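You operate a simulated robot arm through the tools that you are given. There is no shell and no other tool.

You run a simulated robot arm. Do the job below in one go: nothing can be reset, and whatever is moved stays where it is left.

Task
Clamp the steel block in the vise and wipe it clean.
Fine: with cleaner on the black rag; the old grease on its top; clamp first; rag back. Set down upright: steel block. What is to be rubbed or washed off counts as gone when no trace of it is left.

The check looks at the end state, three seconds after you hand in, the way a careful person would. Anything else that was tipped, shoved, dropped, spilled or broken makes it a failure.

Robot
A 6-joint arm with a three-finger gripper, fixed in place. Base frame: the origin is on the floor under the middle of its stand, x ahead of it, y to its left, z up. Lengths are in cm, angles in degrees, forces in N, time in s.
It reaches about 121.3 cm from its shoulder. Its first joint turns from -166.0 to 166.0 degrees. Payload 4.89 kg.
The tool frame sits at the grasp point between the pads (the TCP): z along the fingers, y along the line on which they close. The tips reach 3 cm beyond it. The gripper opens to 16.4 cm; its body begins 12.5 cm behind the TCP.
Orientation is told as [roll, pitch, yaw] about the base's x, y, z axes, in that order, counted from this pose: with the fingers straight down and closing along the base's y, the tool's x points along the base's -x, its y along +y and its z along -z.

Tools
- The arm moves only by the tool step_arm. Its argument "commands" is a list of rows, each a list of 7 numbers: the shift along the tool's x, y, z in cm, then the turn, a rotation vector about the tool's x, y, z in rad, then the opening, from 0 (shut) to 1 (fully open). In form: [[x, y, z, wx, wy, wz, gripper], ...]. A call has 1 to 20 rows; each row shifts and turns the commanded pose from where the row before left it, along the tool's axes as they then stand. Rows are played at 5 a second. More than 5 cm and 8.6 degrees between two rows, or a gripper value outside its range, and nothing of the call is played. Where a pose cannot be reached the arm comes as near as it can. A force on the tool above 70 N (or 10 N above the force at the start of the call, whichever is more), or a blocked arm, ends the call early, and 0.2 s more pass. The fingers move at their own pace (about 10.8 cm/s each) and stop on an object; they squeeze with about 43 N. The grip force told is the motor's: it shows also when the fingers shut on nothing. Time passes only in rows, and 0.2 s behind the last, so rows that do not move let the fingers close. It gives the time, the measured TCP pose, the force on the tool (base axes), the opening and the grip force at its end, in the units of the frame above (readings bear some noise), with the torque about the TCP (base axes, N m) and any sound that the robot's microphone picked up, and new pictures: "pictures" is both (left out), scene, wrist or none.
- Cameras (640 x 400 px; columns grow to the right, rows downward): "scene" is fixed at [22.15, 50.16, 150.74]; the picture's right is [-0.56, -0.83, 0.00], its down [-0.43, 0.29, -0.86] and it looks along [0.71, -0.48, -0.51] (base axes); focal length 329 px, centre (320, 200). "wrist" rides on the gripper at [7.6, -0.2, -15.2] in the tool frame; the picture's right is [0.02, 1.00, 0.00], its down [-0.88, 0.02, -0.47] and it looks along [-0.47, 0.01, 0.88] (tool axes); focal length 247 px, centre (320, 200). There is no depth. A picture from a camera that has moved, and an enlarged one, comes with that camera's place and axes in the base frame and with its lens.
- raise_lower(by): moves the trunk up (or, below 0, down) by that many cm; the arm rides with it, the base frame stays. It gives what a move gives, with no picture.
- close_up(camera, box): a new picture of the part [left, top, right, bottom] of that camera's present view, enlarged. The clock stands still meanwhile.
- job_done(): hands the job in; it is judged then, once.

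Places have to be worked out from the pictures, the camera data and where the tool is seen. Open the gripper and draw the arm clear of the work before you hand the job in, unless the task says otherwise.

The tools are called after "Request:" by a JSON object that holds its "name" and its "arguments". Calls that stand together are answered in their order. step_arm: Moves the arm, as the interface text tells. Its arguments: {"type":"object","properties":{"commands":{"type":"array","items":{"type":"array","items":{"type":"number"}}},"pictures":{"type":"string","enum":["both","scene","wrist","none"]}},"required":["commands"]} The other tools are called the same way: raise_lower (by) moves the trunk up or down; close_up (camera, box) takes an enlarged picture of a part of a camera's view; job_done () hands the job in.

At the start:

```text
time_s: 0.0
position: [61.9, 11.68, 129.1]
tool_rot: [-0.1, 0.0, 0.1]
force: [0.5, 0.2, 0.7]
torque: [-0.01, -0.01, 0.03]
opening: 16.39
grip_force: 0.0
trunk travel left (down, up): [-17.5, 21.5]
```

scene: 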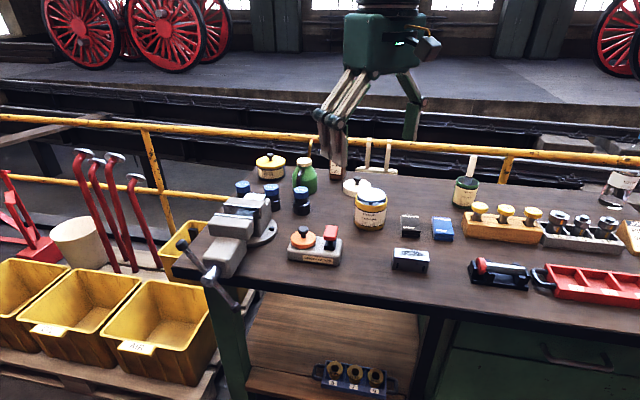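
wrist: 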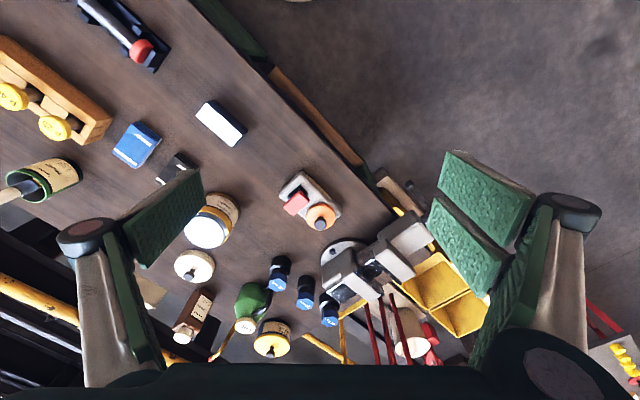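

The scene shows a bench with a vise at left, jars, bottles, blocks and two small trays. I'll take enlarged pictures to identify the vise, the steel block, the rag and the cleaner.

Request:
{"name": "close_up", "arguments": {"camera": "scene", "box": [170, 140, 350, 300]}}

Request:
{"name": "close_up", "arguments": {"camera": "scene", "box": [330, 150, 490, 300]}}

Request:
{"name": "close_up", "arguments": {"camera": "scene", "box": [450, 140, 640, 310]}}

Request:
{"name": "close_up", "arguments": {"camera": "wrist", "box": [150, 150, 450, 370]}}

Request:
{"name": "close_up", "arguments": {"camera": "wrist", "box": [0, 0, 260, 220]}}

```text
2.50 times, centred on (260, 220) of scene
camera zoom: at [22.15, 50.16, 150.74], right [-0.56, -0.83, 0.0], down [-0.43, 0.29, -0.86], along [0.71, -0.48, -0.51], focal length 823 px, centre (470, 150)
```

zoom: 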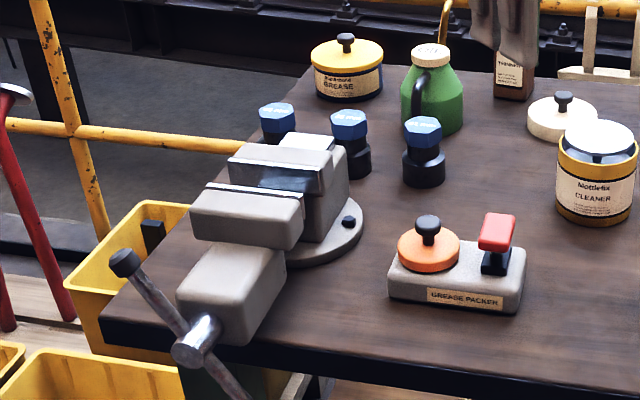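

```text
2.67 times, centred on (410, 225) of scene
camera zoom: at [22.15, 50.16, 150.74], right [-0.56, -0.83, 0.0], down [-0.43, 0.29, -0.86], along [0.71, -0.48, -0.51], focal length 878 px, centre (80, 133)
```

zoom: 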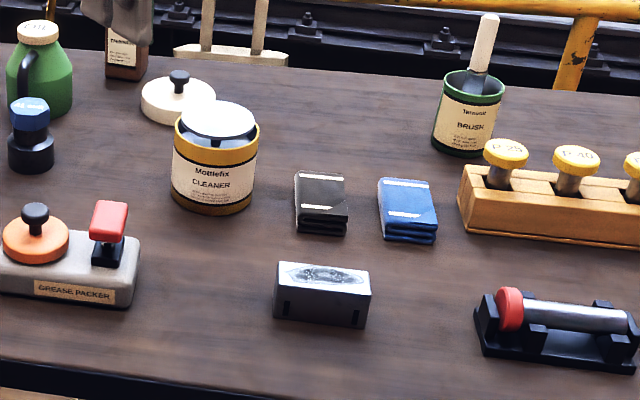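

```text
2.35 times, centred on (545, 225) of scene
camera zoom: at [22.15, 50.16, 150.74], right [-0.56, -0.83, 0.0], down [-0.43, 0.29, -0.86], along [0.71, -0.48, -0.51], focal length 774 px, centre (-209, 141)
```

zoom: 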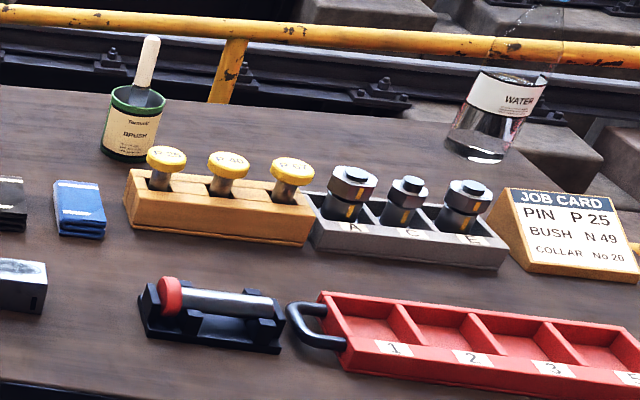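

```text
1.82 times, centred on (300, 260) of wrist
camera zoom: at [54.39, 11.49, 144.33], right [-0.02, 1.0, 0.0], down [0.88, 0.02, 0.47], along [0.47, 0.01, -0.88], focal length 449 px, centre (356, 91)
```

zoom: 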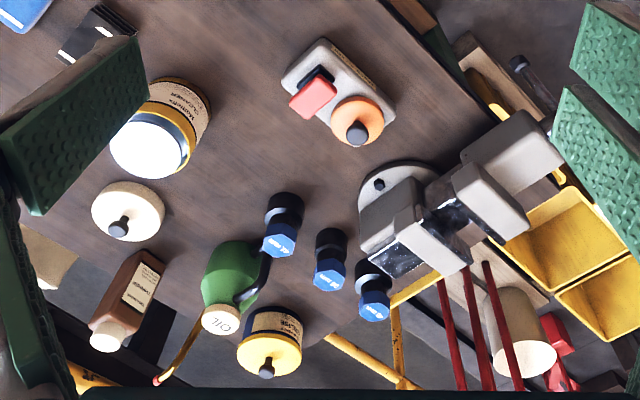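

```text
1.82 times, centred on (130, 110) of wrist
camera zoom: at [54.39, 11.49, 144.33], right [-0.02, 1.0, 0.0], down [0.88, 0.02, 0.47], along [0.47, 0.01, -0.88], focal length 449 px, centre (666, 364)
```

zoom: 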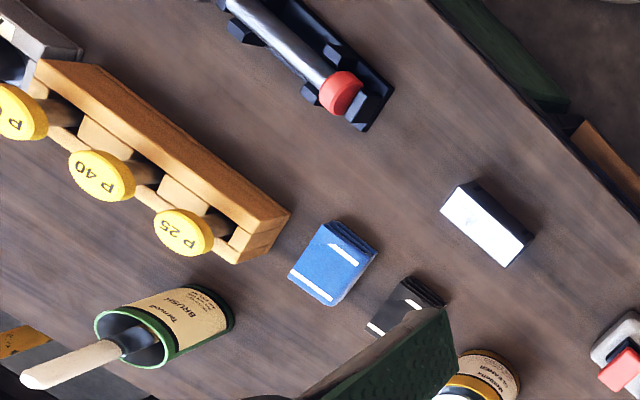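

I'll zoom in more tightly on the cleaner can, the rags, the steel block and the vise with its handle to understand how each works.

Request:
{"name": "close_up", "arguments": {"camera": "scene", "box": [335, 170, 405, 235]}}

Request:
{"name": "close_up", "arguments": {"camera": "scene", "box": [385, 205, 465, 280]}}

Request:
{"name": "close_up", "arguments": {"camera": "scene", "box": [165, 185, 285, 320]}}

Request:
{"name": "close_up", "arguments": {"camera": "wrist", "box": [310, 180, 450, 310]}}

Request:
{"name": "close_up", "arguments": {"camera": "wrist", "box": [160, 180, 260, 260]}}

```text
6.15 times, centred on (370, 202) of scene
camera zoom: at [22.15, 50.16, 150.74], right [-0.56, -0.83, 0.0], down [-0.43, 0.29, -0.86], along [0.71, -0.48, -0.51], focal length 2025 px, centre (12, 185)
```

zoom: 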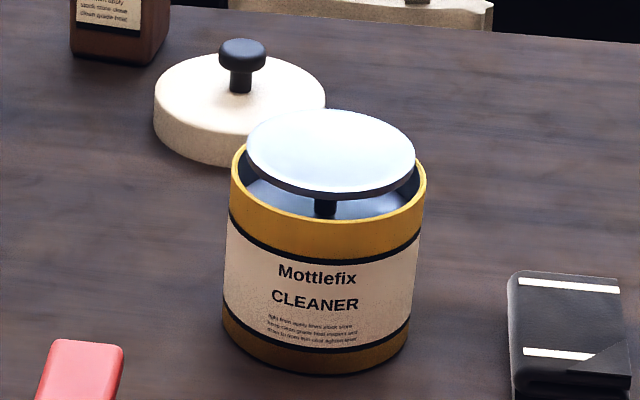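

```text
5.33 times, centred on (425, 242) of scene
camera zoom: at [22.15, 50.16, 150.74], right [-0.56, -0.83, 0.0], down [-0.43, 0.29, -0.86], along [0.71, -0.48, -0.51], focal length 1755 px, centre (-240, -27)
```

zoom: 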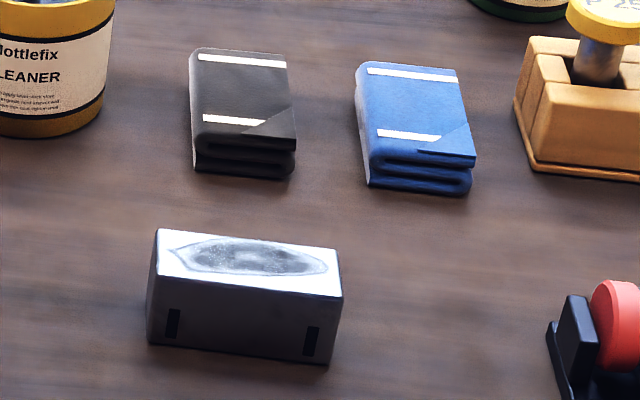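

```text
2.96 times, centred on (225, 252) of scene
camera zoom: at [22.15, 50.16, 150.74], right [-0.56, -0.83, 0.0], down [-0.43, 0.29, -0.86], along [0.71, -0.48, -0.51], focal length 975 px, centre (602, 44)
```

zoom: 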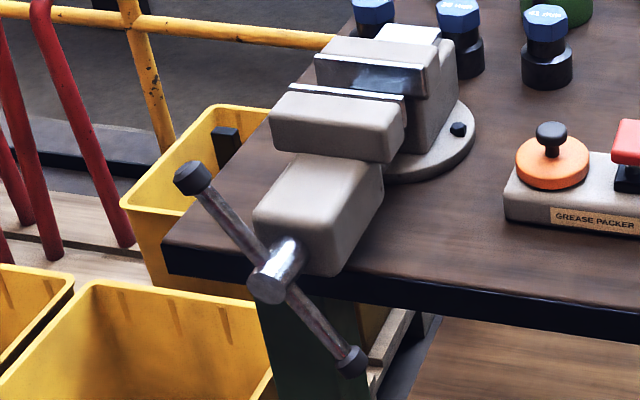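

```text
3.08 times, centred on (380, 245) of wrist
camera zoom: at [54.39, 11.49, 144.33], right [-0.02, 1.0, 0.0], down [0.88, 0.02, 0.47], along [0.47, 0.01, -0.88], focal length 760 px, centre (135, 62)
```

zoom: 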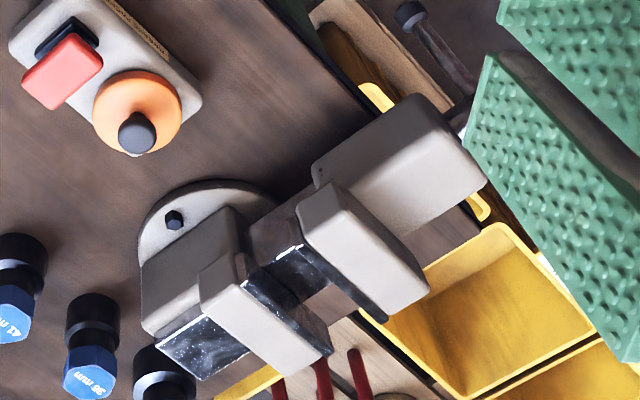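

```text
5.00 times, centred on (210, 220) of wrist
camera zoom: at [54.39, 11.49, 144.33], right [-0.02, 1.0, 0.0], down [0.88, 0.02, 0.47], along [0.47, 0.01, -0.88], focal length 1235 px, centre (870, 100)
```

zoom: 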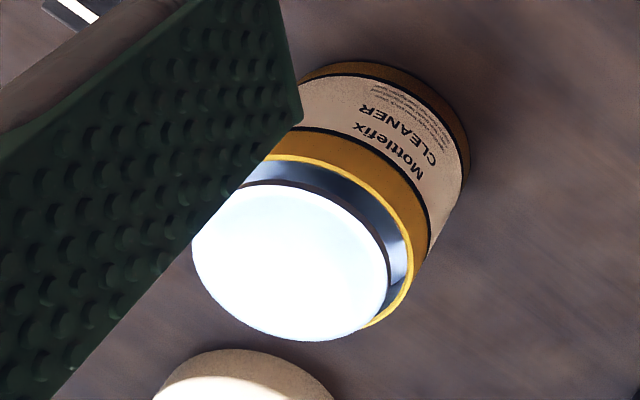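

The cleaner can is a plunger can with a white press plate, the black rag lies between it and the blue rag, and the steel block has grease on its top. The vise has a T-bar handle at the bench's front edge. The bench edge runs at about 45° in the base frame, so I'll turn the gripper to square up with it and look again.

Request:
{"name": "step_arm", "arguments": {"commands": [[0, 0, 0, 0, 0, 0.131, 1], [0, 0, 0, 0, 0, 0.131, 1], [0, 0, 0, 0, 0, 0.131, 1], [0, 0, 0, 0, 0, 0.131, 1], [0, 0, 0, 0, 0, 0.131, 1], [0, 0, 0, 0, 0, 0.13, 1], [0, 0, 0, 0, 0, 0, 1]], "pictures": "both"}}

```text
time_s: 1.6
position: [62.11, 11.71, 128.98]
tool_rot: [0.0, -0.1, -45.1]
force: [0.5, -0.9, -0.2]
torque: [-0.02, 0.01, -0.01]
opening: 16.42
grip_force: 0.1
trunk travel left (down, up): [-17.5, 21.5]
camera wrist: at [56.56, 16.97, 144.31], right [0.69, 0.72, 0.0], down [0.64, -0.61, 0.47], along [0.34, -0.33, -0.88], focal length 247 px, centre (320, 200)
```

scene: 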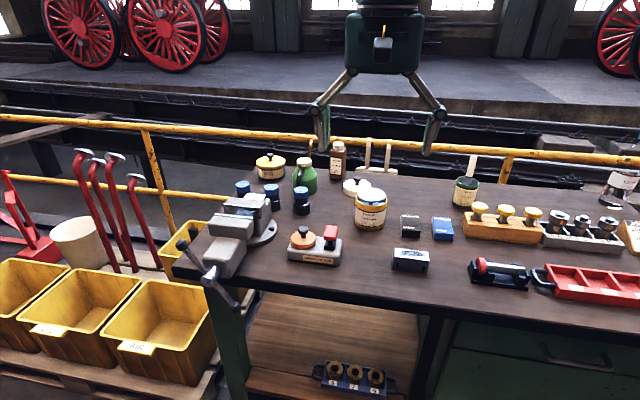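
wrist: 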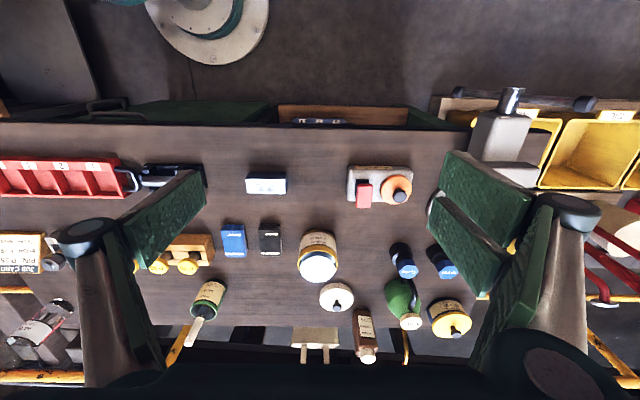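

The view is now square to the bench (image right = +u along the edge, image down = +v away from the robot). I'll slide toward the vise to get a second viewpoint for triangulation.

Request:
{"name": "step_arm", "arguments": {"commands": [[1.5, 4.6, 0, 0, 0, 0, 1], [1.5, 4.6, 0, 0, 0, 0, 1], [1.5, 4.6, 0, 0, 0, 0, 1], [1.5, 4.6, 0, 0, 0, 0, 1], [1.5, 4.6, 0, 0, 0, 0, 1], [0, 0, 0, 0, 0, 0, 1], [0, 0, 0, 0, 0, 0, 1]], "pictures": "wrist"}}

```text
time_s: 3.2
position: [72.98, 33.13, 128.9]
tool_rot: [0.1, 0.0, -44.9]
force: [0.2, 0.1, -0.9]
torque: [-0.13, 0.06, -0.02]
opening: 16.43
grip_force: 0.1
trunk travel left (down, up): [-17.5, 21.5]
camera wrist: at [67.51, 38.49, 144.11], right [0.69, 0.72, 0.0], down [0.64, -0.61, 0.47], along [0.34, -0.33, -0.88], focal length 247 px, centre (320, 200)
```

wrist: 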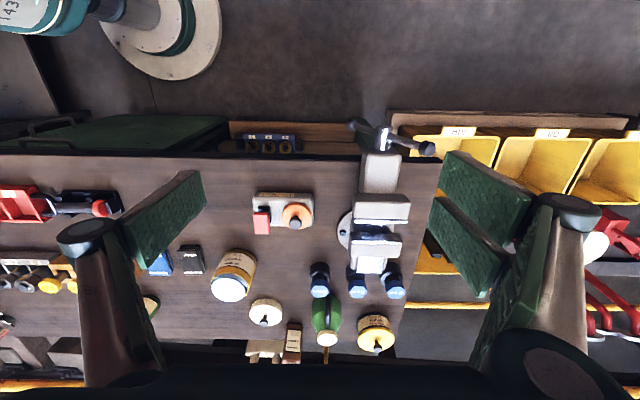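

Now the whole vise is visible between the fingers. I'll enlarge the vise and its handle from this viewpoint.

Request:
{"name": "close_up", "arguments": {"camera": "wrist", "box": [320, 105, 450, 290]}}

Request:
{"name": "close_up", "arguments": {"camera": "wrist", "box": [340, 100, 450, 170]}}

Request:
{"name": "close_up", "arguments": {"camera": "wrist", "box": [330, 180, 430, 250]}}

```text
2.16 times, centred on (385, 198) of wrist
camera zoom: at [67.51, 38.49, 144.11], right [0.69, 0.72, 0.0], down [0.64, -0.61, 0.47], along [0.34, -0.33, -0.88], focal length 534 px, centre (180, 205)
```

zoom: 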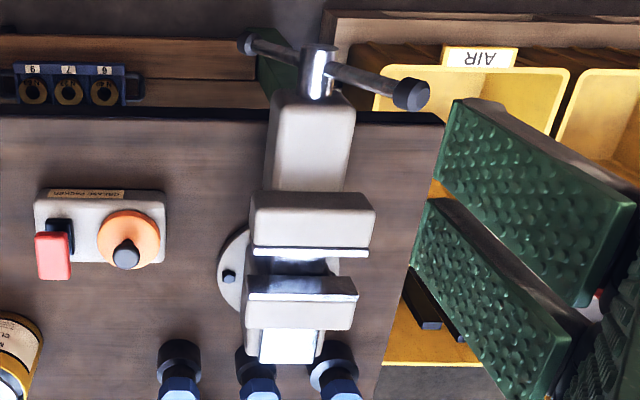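

```text
5.71 times, centred on (395, 135) of wrist
camera zoom: at [67.51, 38.49, 144.11], right [0.69, 0.72, 0.0], down [0.64, -0.61, 0.47], along [0.34, -0.33, -0.88], focal length 1411 px, centre (-109, 571)
```

zoom: 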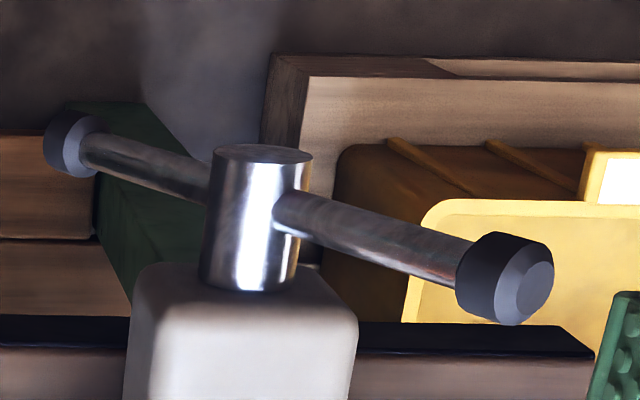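

```text
5.71 times, centred on (380, 215) of wrist
camera zoom: at [67.51, 38.49, 144.11], right [0.69, 0.72, 0.0], down [0.64, -0.61, 0.47], along [0.34, -0.33, -0.88], focal length 1411 px, centre (-23, 114)
```

zoom: 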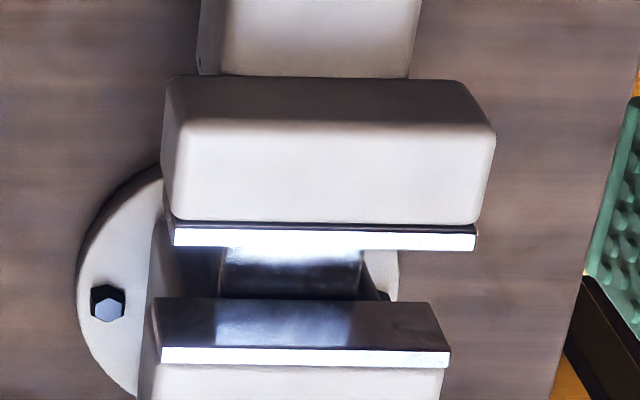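

From these two views I estimate, in bench coordinates (u along the edge, v into the bench): the jaw tops are at z≈102, the gap is about 4.3 cm, the T-bar hub is near u=88, v=32, z=94, and the bench top is at z≈89.4. I'll move closer above the vise to check these.

Request:
{"name": "step_arm", "arguments": {"commands": [[-2, 2.6, 2.0, 0, 0, 0, 1], [-2, 2.6, 2.0, 0, 0, 0, 1], [-2, 2.6, 2.0, 0, 0, 0, 1], [-2, 2.6, 2.0, 0, 0, 0, 1], [-2, 2.6, 2.0, 0, 0, 0, 1], [0, 0, 0, 0, 0, 0, 1], [0, 0, 0, 0, 0, 0, 1]], "pictures": "both"}}

Request:
{"name": "close_up", "arguments": {"camera": "wrist", "box": [220, 80, 420, 300]}}

```text
time_s: 4.8
position: [89.31, 35.55, 118.79]
tool_rot: [0.0, 0.0, -45.0]
force: [0.8, 0.0, -0.6]
torque: [-0.04, 0.12, 0.01]
opening: 16.38
grip_force: 0.0
trunk travel left (down, up): [-17.5, 21.5]
camera wrist: at [83.79, 40.82, 133.99], right [0.69, 0.72, 0.0], down [0.64, -0.61, 0.47], along [0.34, -0.33, -0.88], focal length 247 px, centre (320, 200)
```

scene: 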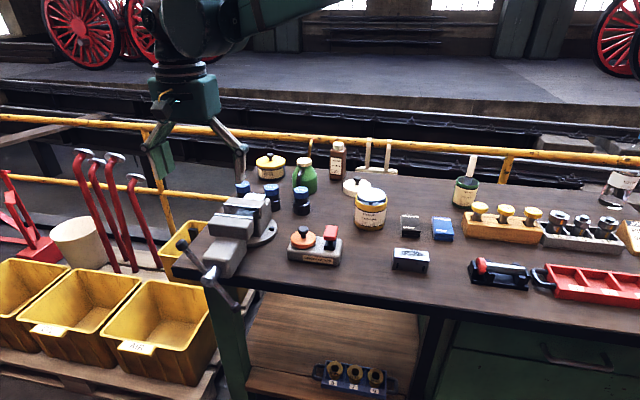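
wrist: 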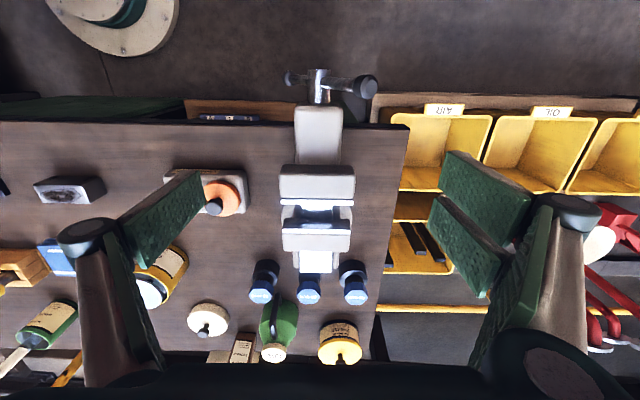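

```text
1.82 times, centred on (320, 190) of wrist
camera zoom: at [83.79, 40.82, 133.99], right [0.69, 0.72, 0.0], down [0.64, -0.61, 0.47], along [0.34, -0.33, -0.88], focal length 449 px, centre (320, 218)
```

zoom: 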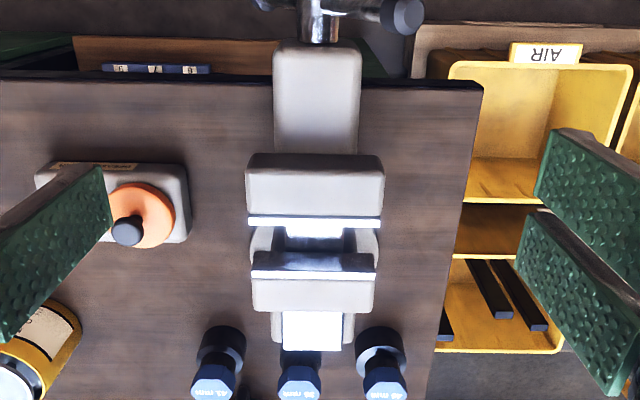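

The vise is nearly centered under the camera, with the jaws parallel to the bench edge. I'll take tight close-ups of the jaw gap and handle, and of the block's greasy top, which is now visible at left.

Request:
{"name": "close_up", "arguments": {"camera": "wrist", "box": [265, 155, 365, 275]}}

Request:
{"name": "close_up", "arguments": {"camera": "wrist", "box": [280, 60, 390, 130]}}

Request:
{"name": "close_up", "arguments": {"camera": "wrist", "box": [10, 155, 130, 230]}}

Request:
{"name": "close_up", "arguments": {"camera": "scene", "box": [190, 180, 290, 240]}}

```text
3.33 times, centred on (315, 215) of wrist
camera zoom: at [83.79, 40.82, 133.99], right [0.69, 0.72, 0.0], down [0.64, -0.61, 0.47], along [0.34, -0.33, -0.88], focal length 823 px, centre (337, 150)
```

zoom: 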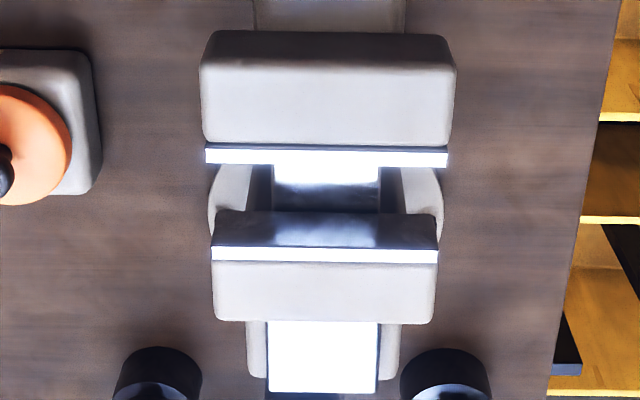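

```text
5.71 times, centred on (335, 95) of wrist
camera zoom: at [83.79, 40.82, 133.99], right [0.69, 0.72, 0.0], down [0.64, -0.61, 0.47], along [0.34, -0.33, -0.88], focal length 1411 px, centre (234, 800)
```

zoom: 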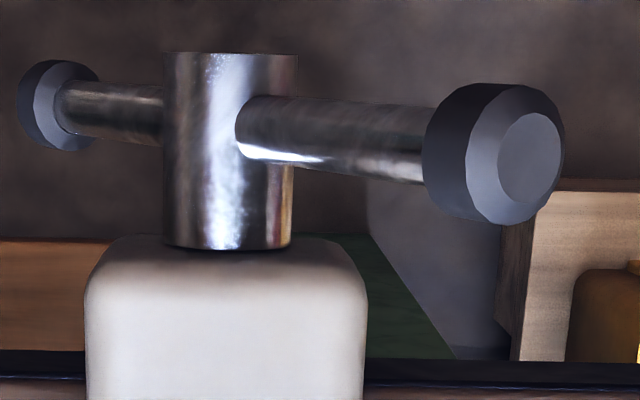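

```text
5.33 times, centred on (70, 192) of wrist
camera zoom: at [83.79, 40.82, 133.99], right [0.69, 0.72, 0.0], down [0.64, -0.61, 0.47], along [0.34, -0.33, -0.88], focal length 1317 px, centre (1653, 240)
```

zoom: 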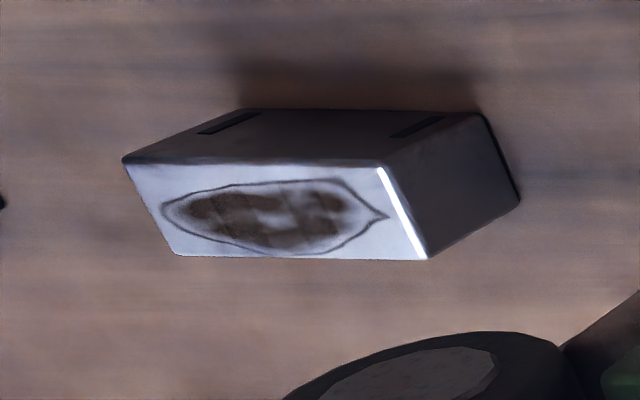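

```text
6.40 times, centred on (240, 210) of scene
camera zoom: at [22.15, 50.16, 150.74], right [-0.56, -0.83, 0.0], down [-0.43, 0.29, -0.86], along [0.71, -0.48, -0.51], focal length 2106 px, centre (832, 136)
```

zoom: 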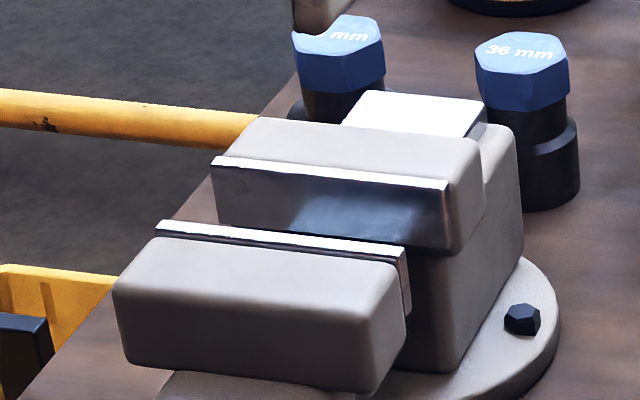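

I see a smooth slide between the jaws, which I estimate at z≈97.7, so the block will stand only slightly proud of the jaws. I'll check the fingertip shape in the scene view before moving to the block.

Request:
{"name": "close_up", "arguments": {"camera": "scene", "box": [130, 90, 270, 190]}}

Request:
{"name": "close_up", "arguments": {"camera": "wrist", "box": [420, 140, 620, 320]}}

```text
4.00 times, centred on (200, 140) of scene
camera zoom: at [22.15, 50.16, 150.74], right [-0.56, -0.83, 0.0], down [-0.43, 0.29, -0.86], along [0.71, -0.48, -0.51], focal length 1316 px, centre (800, 440)
```

zoom: 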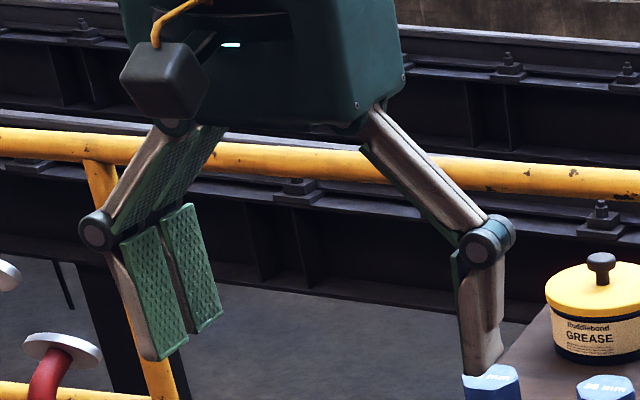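

```text
2.22 times, centred on (520, 230) of wrist
camera zoom: at [83.79, 40.82, 133.99], right [0.69, 0.72, 0.0], down [0.64, -0.61, 0.47], along [0.34, -0.33, -0.88], focal length 549 px, centre (-124, 133)
```

zoom: 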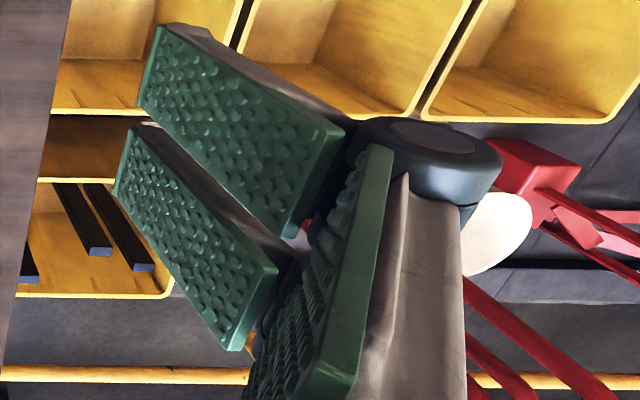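

The distal pads are flat right to the tips, so a shallow tip grip on the block is workable. I'll turn the gripper so it closes along v (across the block's 3.6 cm width) before going over the block.

Request:
{"name": "step_arm", "arguments": {"commands": [[0, 0, 0, 0, 0, -0.1428, 1], [0, 0, 0, 0, 0, -0.1428, 1], [0, 0, 0, 0, 0, -0.1428, 1], [0, 0, 0, 0, 0, -0.1428, 1], [0, 0, 0, 0, 0, -0.1428, 1], [0, 0, 0, 0, 0, -0.1428, 1], [0, 0, 0, 0, 0, -0.1428, 1], [0, 0, 0, 0, 0, -0.1428, 1], [0, 0, 0, 0, 0, -0.1428, 1], [0, 0, 0, 0, 0, -0.1428, 1], [0, 0, 0, 0, 0, -0.1428, 1], [0, 0, 0, 0, 0, 0, 1]], "pictures": "wrist"}}

Request:
{"name": "close_up", "arguments": {"camera": "wrist", "box": [120, 150, 320, 330]}}

```text
time_s: 7.4
position: [89.24, 35.33, 119.14]
tool_rot: [-0.1, 0.0, 45.0]
force: [-0.3, -0.3, 0.5]
torque: [-0.01, 0.02, -0.02]
opening: 16.41
grip_force: 0.2
trunk travel left (down, up): [-17.5, 21.5]
camera wrist: at [84.02, 29.8, 134.39], right [-0.72, 0.69, 0.0], down [0.61, 0.64, 0.47], along [0.33, 0.34, -0.88], focal length 247 px, centre (320, 200)
```

wrist: 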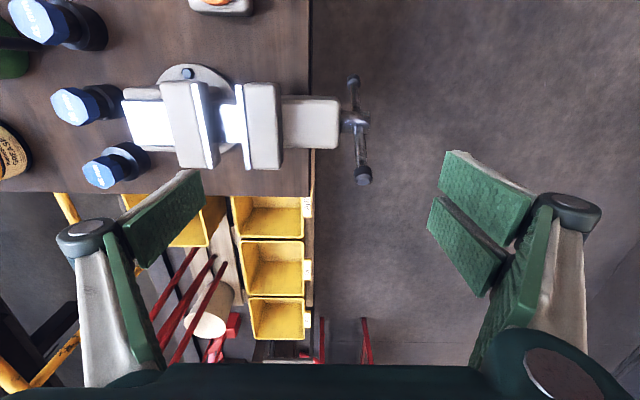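

```text
2.22 times, centred on (220, 240) of wrist
camera zoom: at [84.02, 29.8, 134.39], right [-0.72, 0.69, 0.0], down [0.61, 0.64, 0.47], along [0.33, 0.34, -0.88], focal length 549 px, centre (542, 111)
```

zoom: 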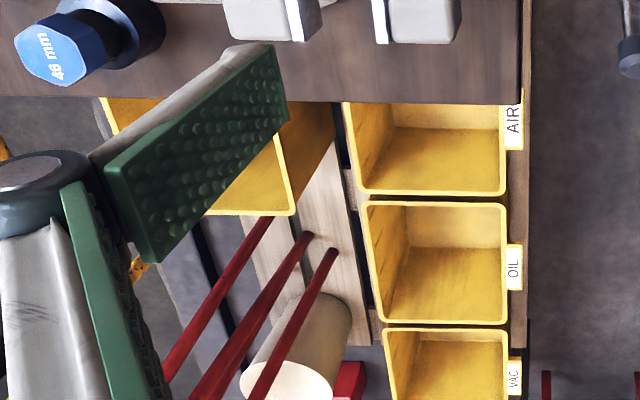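

Turned cleanly. Now I'll travel over to above the block, keeping the tips well above the packer and jars.

Request:
{"name": "step_arm", "arguments": {"commands": [[4.37, -1.18, 0, 0, 0, 0, 1], [4.37, -1.18, 0, 0, 0, 0, 1], [4.37, -1.18, 0, 0, 0, 0, 1], [4.37, -1.18, 0, 0, 0, 0, 1], [4.37, -1.18, 0, 0, 0, 0, 1], [4.37, -1.18, 0, 0, 0, 0, 1], [4.37, -1.18, 0.5, 0, 0, 0, 1], [4.37, -1.18, 1.5, 0, 0, 0, 1], [4.37, -1.18, 2, 0, 0, 0, 1], [4.37, -1.18, 2, 0, 0, 0, 1], [4.37, -1.18, 1.5, 0, 0, 0, 1], [0, 0, 0, 0, 0, 0, 1], [0, 0, 0, 0, 0, 0, 1]], "pictures": "both"}}

Request:
{"name": "close_up", "arguments": {"camera": "wrist", "box": [220, 150, 420, 290]}}

```text
time_s: 10.2
position: [64.55, -7.83, 111.89]
tool_rot: [0.0, 0.0, 45.0]
force: [-0.6, -0.7, -0.6]
torque: [0.04, -0.05, -0.01]
opening: 16.43
grip_force: 0.0
trunk travel left (down, up): [-17.5, 21.5]
camera wrist: at [59.35, -13.42, 127.11], right [-0.72, 0.69, 0.0], down [0.61, 0.64, 0.47], along [0.33, 0.34, -0.88], focal length 247 px, centre (320, 200)
```

scene: 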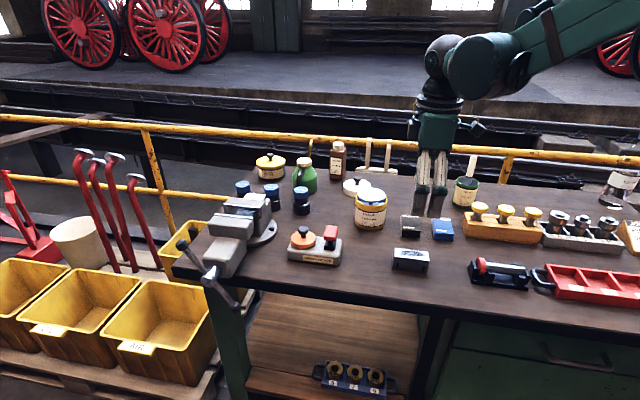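
wrist: 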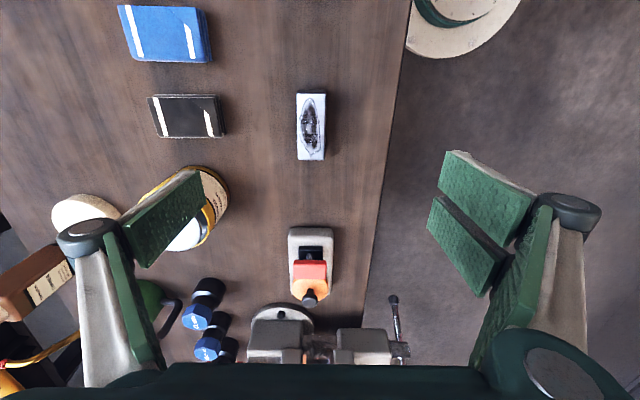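

```text
2.86 times, centred on (320, 220) of wrist
camera zoom: at [59.35, -13.42, 127.11], right [-0.72, 0.69, 0.0], down [0.61, 0.64, 0.47], along [0.33, 0.34, -0.88], focal length 706 px, centre (320, 143)
```

zoom: 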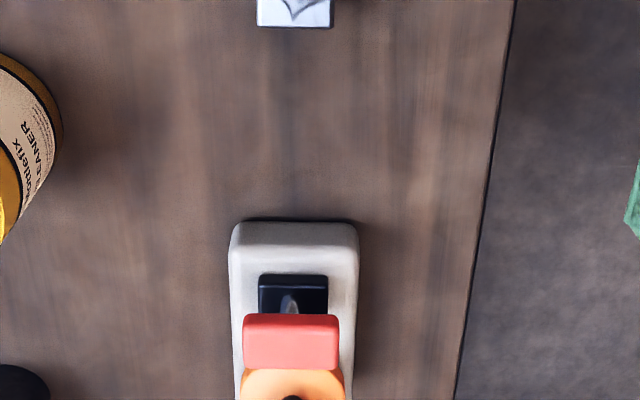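

The block is nearly below the TCP. I'll take close-ups of the block and rags from this pose for exact positions.

Request:
{"name": "close_up", "arguments": {"camera": "wrist", "box": [270, 80, 350, 170]}}

Request:
{"name": "close_up", "arguments": {"camera": "wrist", "box": [100, 0, 250, 150]}}

Request:
{"name": "close_up", "arguments": {"camera": "scene", "box": [380, 150, 480, 280]}}

```text
4.44 times, centred on (310, 125) of wrist
camera zoom: at [59.35, -13.42, 127.11], right [-0.72, 0.69, 0.0], down [0.61, 0.64, 0.47], along [0.33, 0.34, -0.88], focal length 1098 px, centre (364, 533)
```

zoom: 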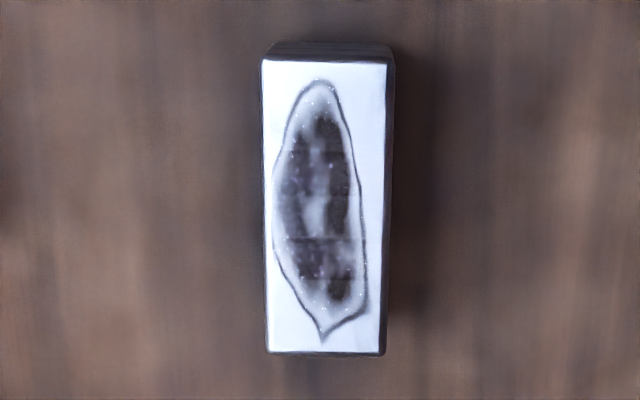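

```text
2.67 times, centred on (175, 75) of wrist
camera zoom: at [59.35, -13.42, 127.11], right [-0.72, 0.69, 0.0], down [0.61, 0.64, 0.47], along [0.33, 0.34, -0.88], focal length 659 px, centre (707, 533)
```

zoom: 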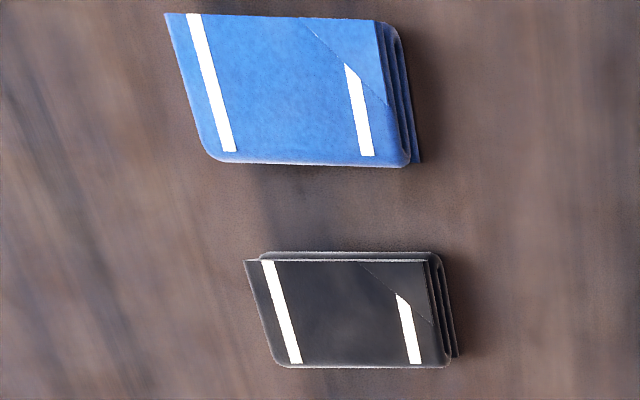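

```text
3.08 times, centred on (430, 215) of scene
camera zoom: at [22.15, 50.16, 150.74], right [-0.56, -0.83, 0.0], down [-0.43, 0.29, -0.86], along [0.71, -0.48, -0.51], focal length 1012 px, centre (-18, 154)
```

zoom: 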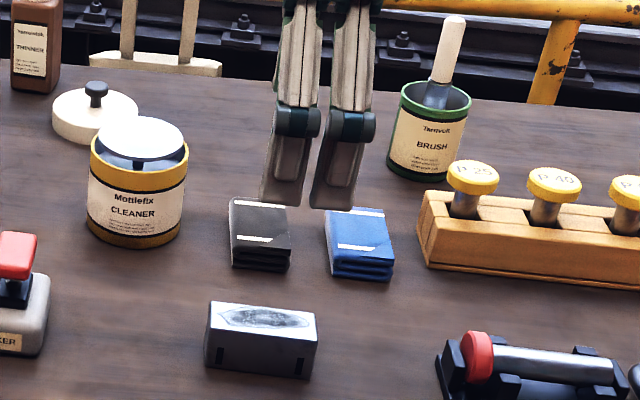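

From the two views I place the block centre at about (u 40.0, v 52.4) with its top at z≈92.3, the black rag centre at (39.1, 70.1), and the cleaner plate at (52, 70.9, 99.7). I'll centre on the block, narrow the gripper and go down partway to check.

Request:
{"name": "step_arm", "arguments": {"commands": [[0, -1.25, 0, 0, 0, 0, 0.8], [0, 0, 3, 0, 0, 0, 0.5], [0, 0, 4, 0, 0, 0, 0.5], [0, 0, 4, 0, 0, 0, 0.5], [0, 0, 0, 0, 0, 0, 0.5], [0, 0, 0, 0, 0, 0, 0.5]], "pictures": "both"}}

Request:
{"name": "close_up", "arguments": {"camera": "wrist", "box": [220, 60, 420, 280]}}

Request:
{"name": "close_up", "arguments": {"camera": "scene", "box": [360, 180, 460, 280]}}

```text
time_s: 11.6
position: [65.24, -8.85, 100.76]
tool_rot: [0.0, 0.0, 45.0]
force: [0.8, 0.3, 0.4]
torque: [0.0, 0.11, -0.01]
opening: 8.2
grip_force: 0.2
trunk travel left (down, up): [-17.5, 21.5]
camera wrist: at [59.99, -14.32, 115.98], right [-0.72, 0.69, 0.0], down [0.61, 0.64, 0.47], along [0.33, 0.34, -0.88], focal length 247 px, centre (320, 200)
```

scene: 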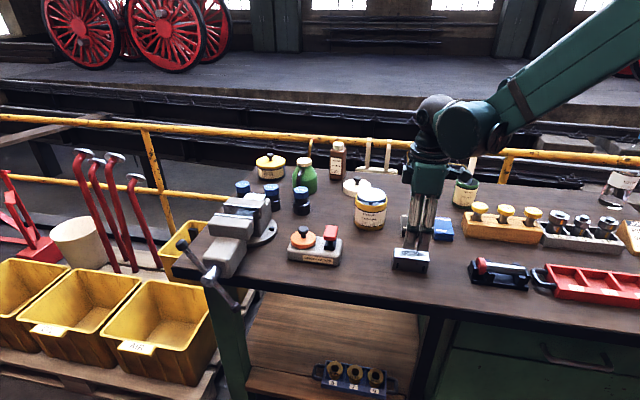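
wrist: 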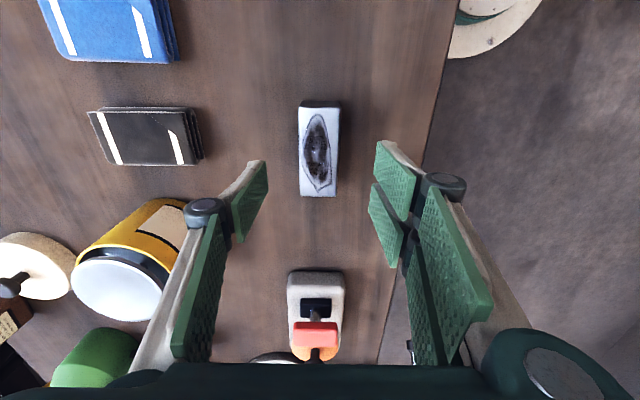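

```text
1.82 times, centred on (320, 170) of wrist
camera zoom: at [59.99, -14.32, 115.98], right [-0.72, 0.69, 0.0], down [0.61, 0.64, 0.47], along [0.33, 0.34, -0.88], focal length 449 px, centre (320, 254)
```

zoom: 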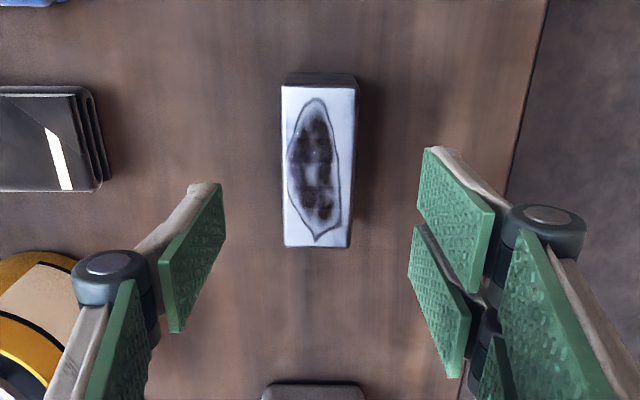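

```text
4.00 times, centred on (410, 230) of scene
camera zoom: at [22.15, 50.16, 150.74], right [-0.56, -0.83, 0.0], down [-0.43, 0.29, -0.86], along [0.71, -0.48, -0.51], focal length 1316 px, centre (-40, 80)
```

zoom: 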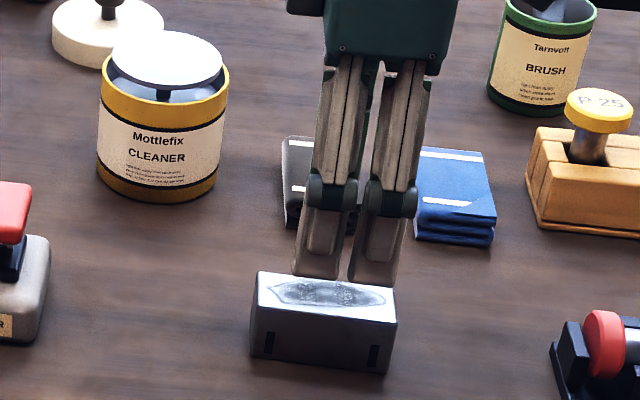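

The block sits squarely between the fingers (centre about u 40.05, v 52.5, top z≈92.1). I'll descend so the tips overlap only the top ~1 cm of it, then close.

Request:
{"name": "step_arm", "arguments": {"commands": [[-0.1, -0.1, 3, 0, 0, 0, 0.5], [0, 0, 3, 0, 0, 0, 0.5], [0, 0, 0.65, 0, 0, 0, 0.5], [0, 0, 0, 0, 0, 0, 0.5], [0, 0, 0, 0, 0, 0, 0.5]], "pictures": "both"}}

Request:
{"name": "close_up", "arguments": {"camera": "scene", "box": [370, 200, 450, 280]}}

Request:
{"name": "close_up", "arguments": {"camera": "wrist", "box": [220, 80, 420, 280]}}

```text
time_s: 12.8
position: [65.43, -8.74, 94.02]
tool_rot: [0.0, 0.0, 45.0]
force: [-1.2, 0.6, 0.4]
torque: [0.01, 0.03, 0.01]
opening: 8.19
grip_force: 0.0
trunk travel left (down, up): [-17.5, 21.5]
camera wrist: at [60.17, -14.21, 109.28], right [-0.72, 0.69, 0.0], down [0.61, 0.64, 0.47], along [0.33, 0.34, -0.88], focal length 247 px, centre (320, 200)
```

scene: 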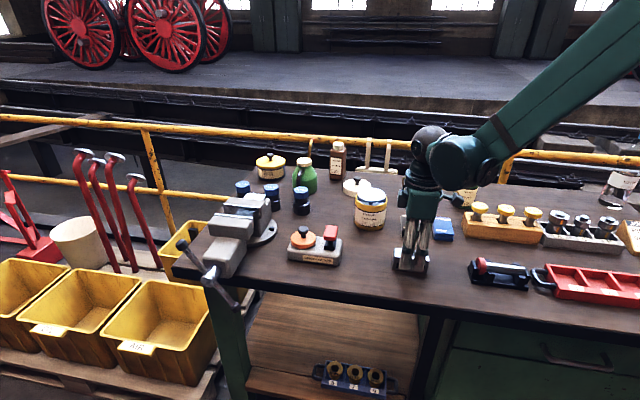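
wrist: 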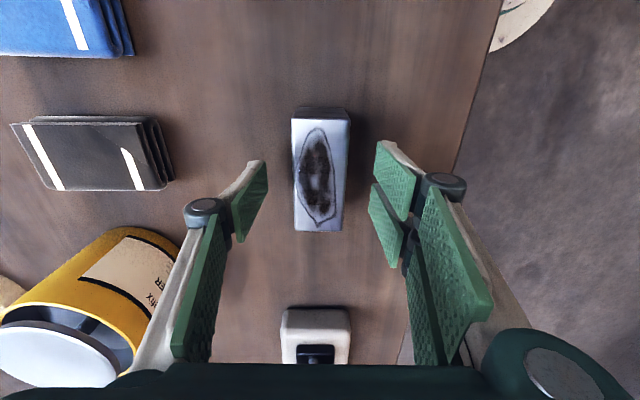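

```text
5.00 times, centred on (410, 240) of scene
camera zoom: at [22.15, 50.16, 150.74], right [-0.56, -0.83, 0.0], down [-0.43, 0.29, -0.86], along [0.71, -0.48, -0.51], focal length 1645 px, centre (-130, 0)
```

zoom: 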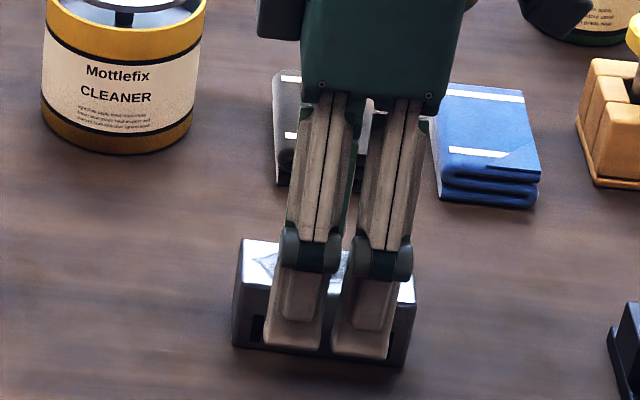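

```text
2.00 times, centred on (320, 180) of wrist
camera zoom: at [60.17, -14.21, 109.28], right [-0.72, 0.69, 0.0], down [0.61, 0.64, 0.47], along [0.33, 0.34, -0.88], focal length 494 px, centre (320, 240)
```

zoom: 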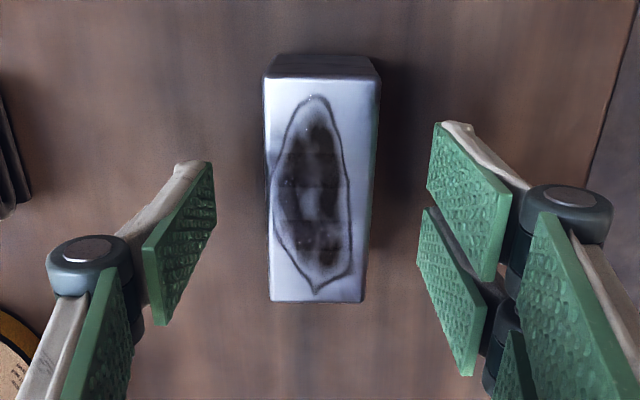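

Positions agree: the block top is at z≈92.1 and the tips straddle its top centimetre. I'll close on it now and let the grip settle.

Request:
{"name": "step_arm", "arguments": {"commands": [[0, 0, 0, 0, 0, 0, 0.3], [0, 0, 0, 0, 0, 0, 0], [0, 0, 0, 0, 0, 0, 0], [0, 0, 0, 0, 0, 0, 0], [0, 0, 0, 0, 0, 0, 0]], "pictures": "both"}}

Request:
{"name": "close_up", "arguments": {"camera": "wrist", "box": [220, 80, 420, 280]}}

Request:
{"name": "close_up", "arguments": {"camera": "scene", "box": [370, 200, 450, 280]}}

```text
time_s: 14.0
position: [65.41, -8.79, 94.0]
tool_rot: [0.0, 0.0, 45.0]
force: [4.0, -3.1, 0.0]
torque: [-0.1, -0.08, 0.08]
opening: 3.97
grip_force: 43.2
trunk travel left (down, up): [-17.5, 21.5]
camera wrist: at [60.18, -14.22, 109.29], right [-0.72, 0.69, 0.0], down [0.61, 0.64, 0.47], along [0.33, 0.34, -0.88], focal length 247 px, centre (320, 200)
```

scene: 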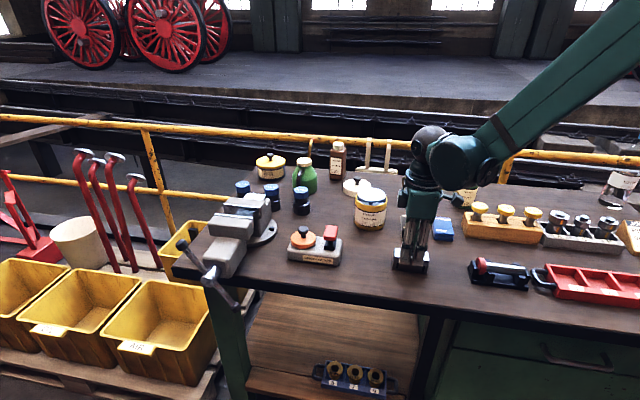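
wrist: 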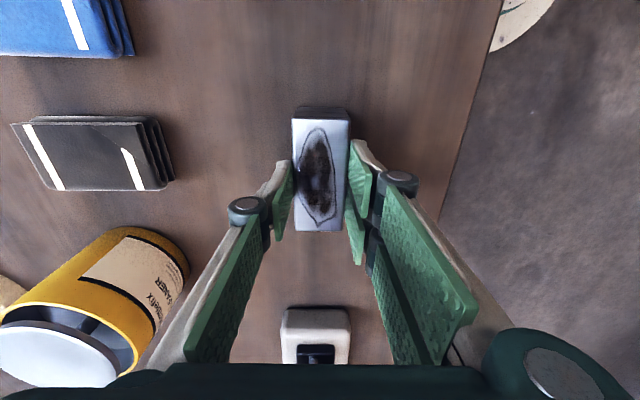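

```text
2.00 times, centred on (320, 180) of wrist
camera zoom: at [60.18, -14.22, 109.29], right [-0.72, 0.69, 0.0], down [0.61, 0.64, 0.47], along [0.33, 0.34, -0.88], focal length 494 px, centre (320, 240)
```

zoom: 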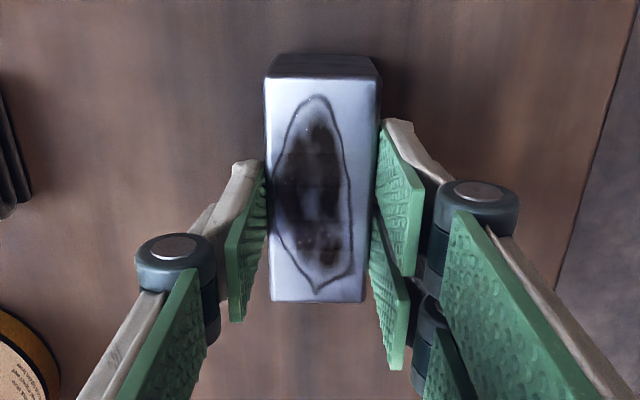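

```text
5.00 times, centred on (410, 240) of scene
camera zoom: at [22.15, 50.16, 150.74], right [-0.56, -0.83, 0.0], down [-0.43, 0.29, -0.86], along [0.71, -0.48, -0.51], focal length 1645 px, centre (-130, 0)
```

zoom: 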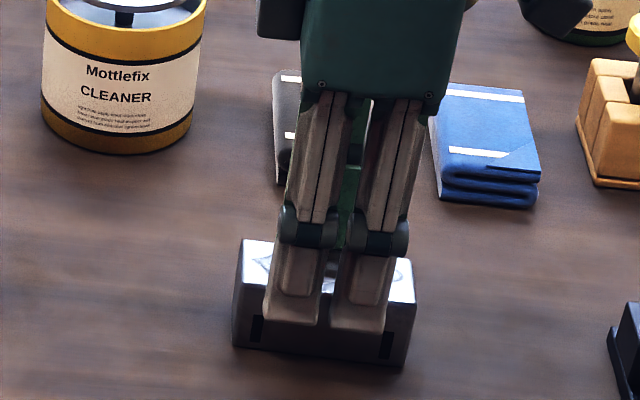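

The grip holds at 3.97 cm with 43 N, so the block is about 4 cm wide against a jaw gap of roughly 4.5 cm. That is a snug fit but feasible. I'll lift straight up and check that it hangs level.

Request:
{"name": "step_arm", "arguments": {"commands": [[0, 0, -1, 0, 0, 0, 0], [0, 0, -2, 0, 0, 0, 0], [0, 0, -3, 0, 0, 0, 0], [0, 0, -4, 0, 0, 0, 0], [0, 0, -4, 0, 0, 0, 0], [0, 0, -4, 0, 0, 0, 0], [0, 0, 0, 0, 0, 0, 0], [0, 0, 0, 0, 0, 0, 0]], "pictures": "both"}}

Request:
{"name": "close_up", "arguments": {"camera": "scene", "box": [370, 150, 450, 250]}}

Request:
{"name": "close_up", "arguments": {"camera": "wrist", "box": [220, 80, 420, 280]}}

```text
time_s: 15.8
position: [65.38, -8.84, 112.13]
tool_rot: [0.1, 0.0, 45.1]
force: [0.1, 0.1, 1.0]
torque: [-0.03, -0.09, 0.02]
opening: 0.0
grip_force: 42.7
trunk travel left (down, up): [-17.5, 21.5]
camera wrist: at [60.1, -14.24, 127.37], right [-0.72, 0.69, 0.0], down [0.61, 0.64, 0.47], along [0.33, 0.34, -0.88], focal length 247 px, centre (320, 200)
```

scene: 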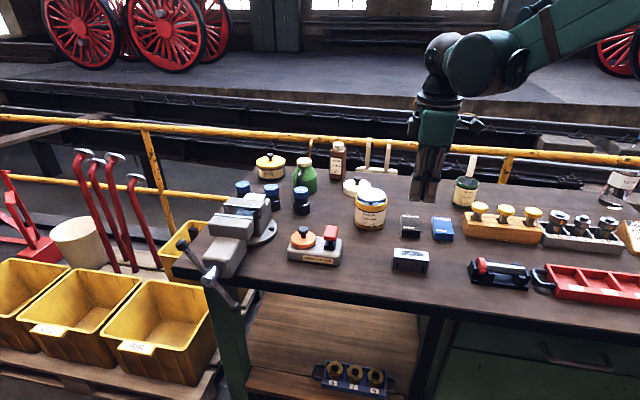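
wrist: 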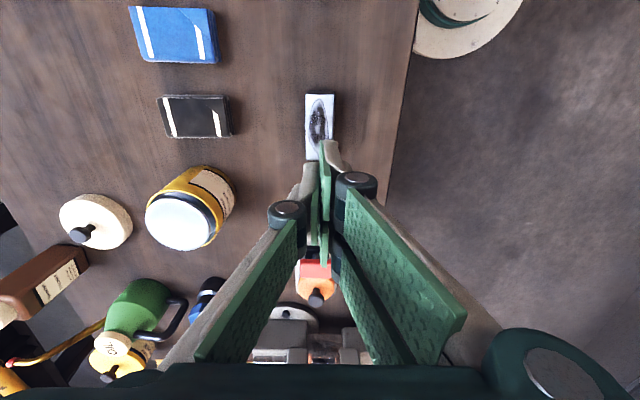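

```text
4.00 times, centred on (410, 200) of scene
camera zoom: at [22.15, 50.16, 150.74], right [-0.56, -0.83, 0.0], down [-0.43, 0.29, -0.86], along [0.71, -0.48, -0.51], focal length 1316 px, centre (-40, 200)
```

zoom: 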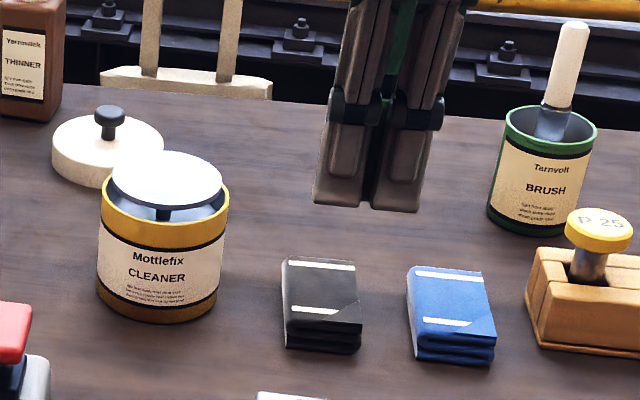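

```text
2.00 times, centred on (320, 180) of wrist
camera zoom: at [60.1, -14.24, 127.37], right [-0.72, 0.69, 0.0], down [0.61, 0.64, 0.47], along [0.33, 0.34, -0.88], focal length 494 px, centre (320, 240)
```

zoom: 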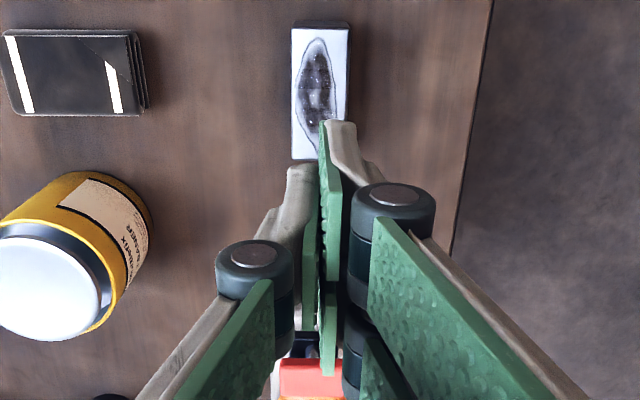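

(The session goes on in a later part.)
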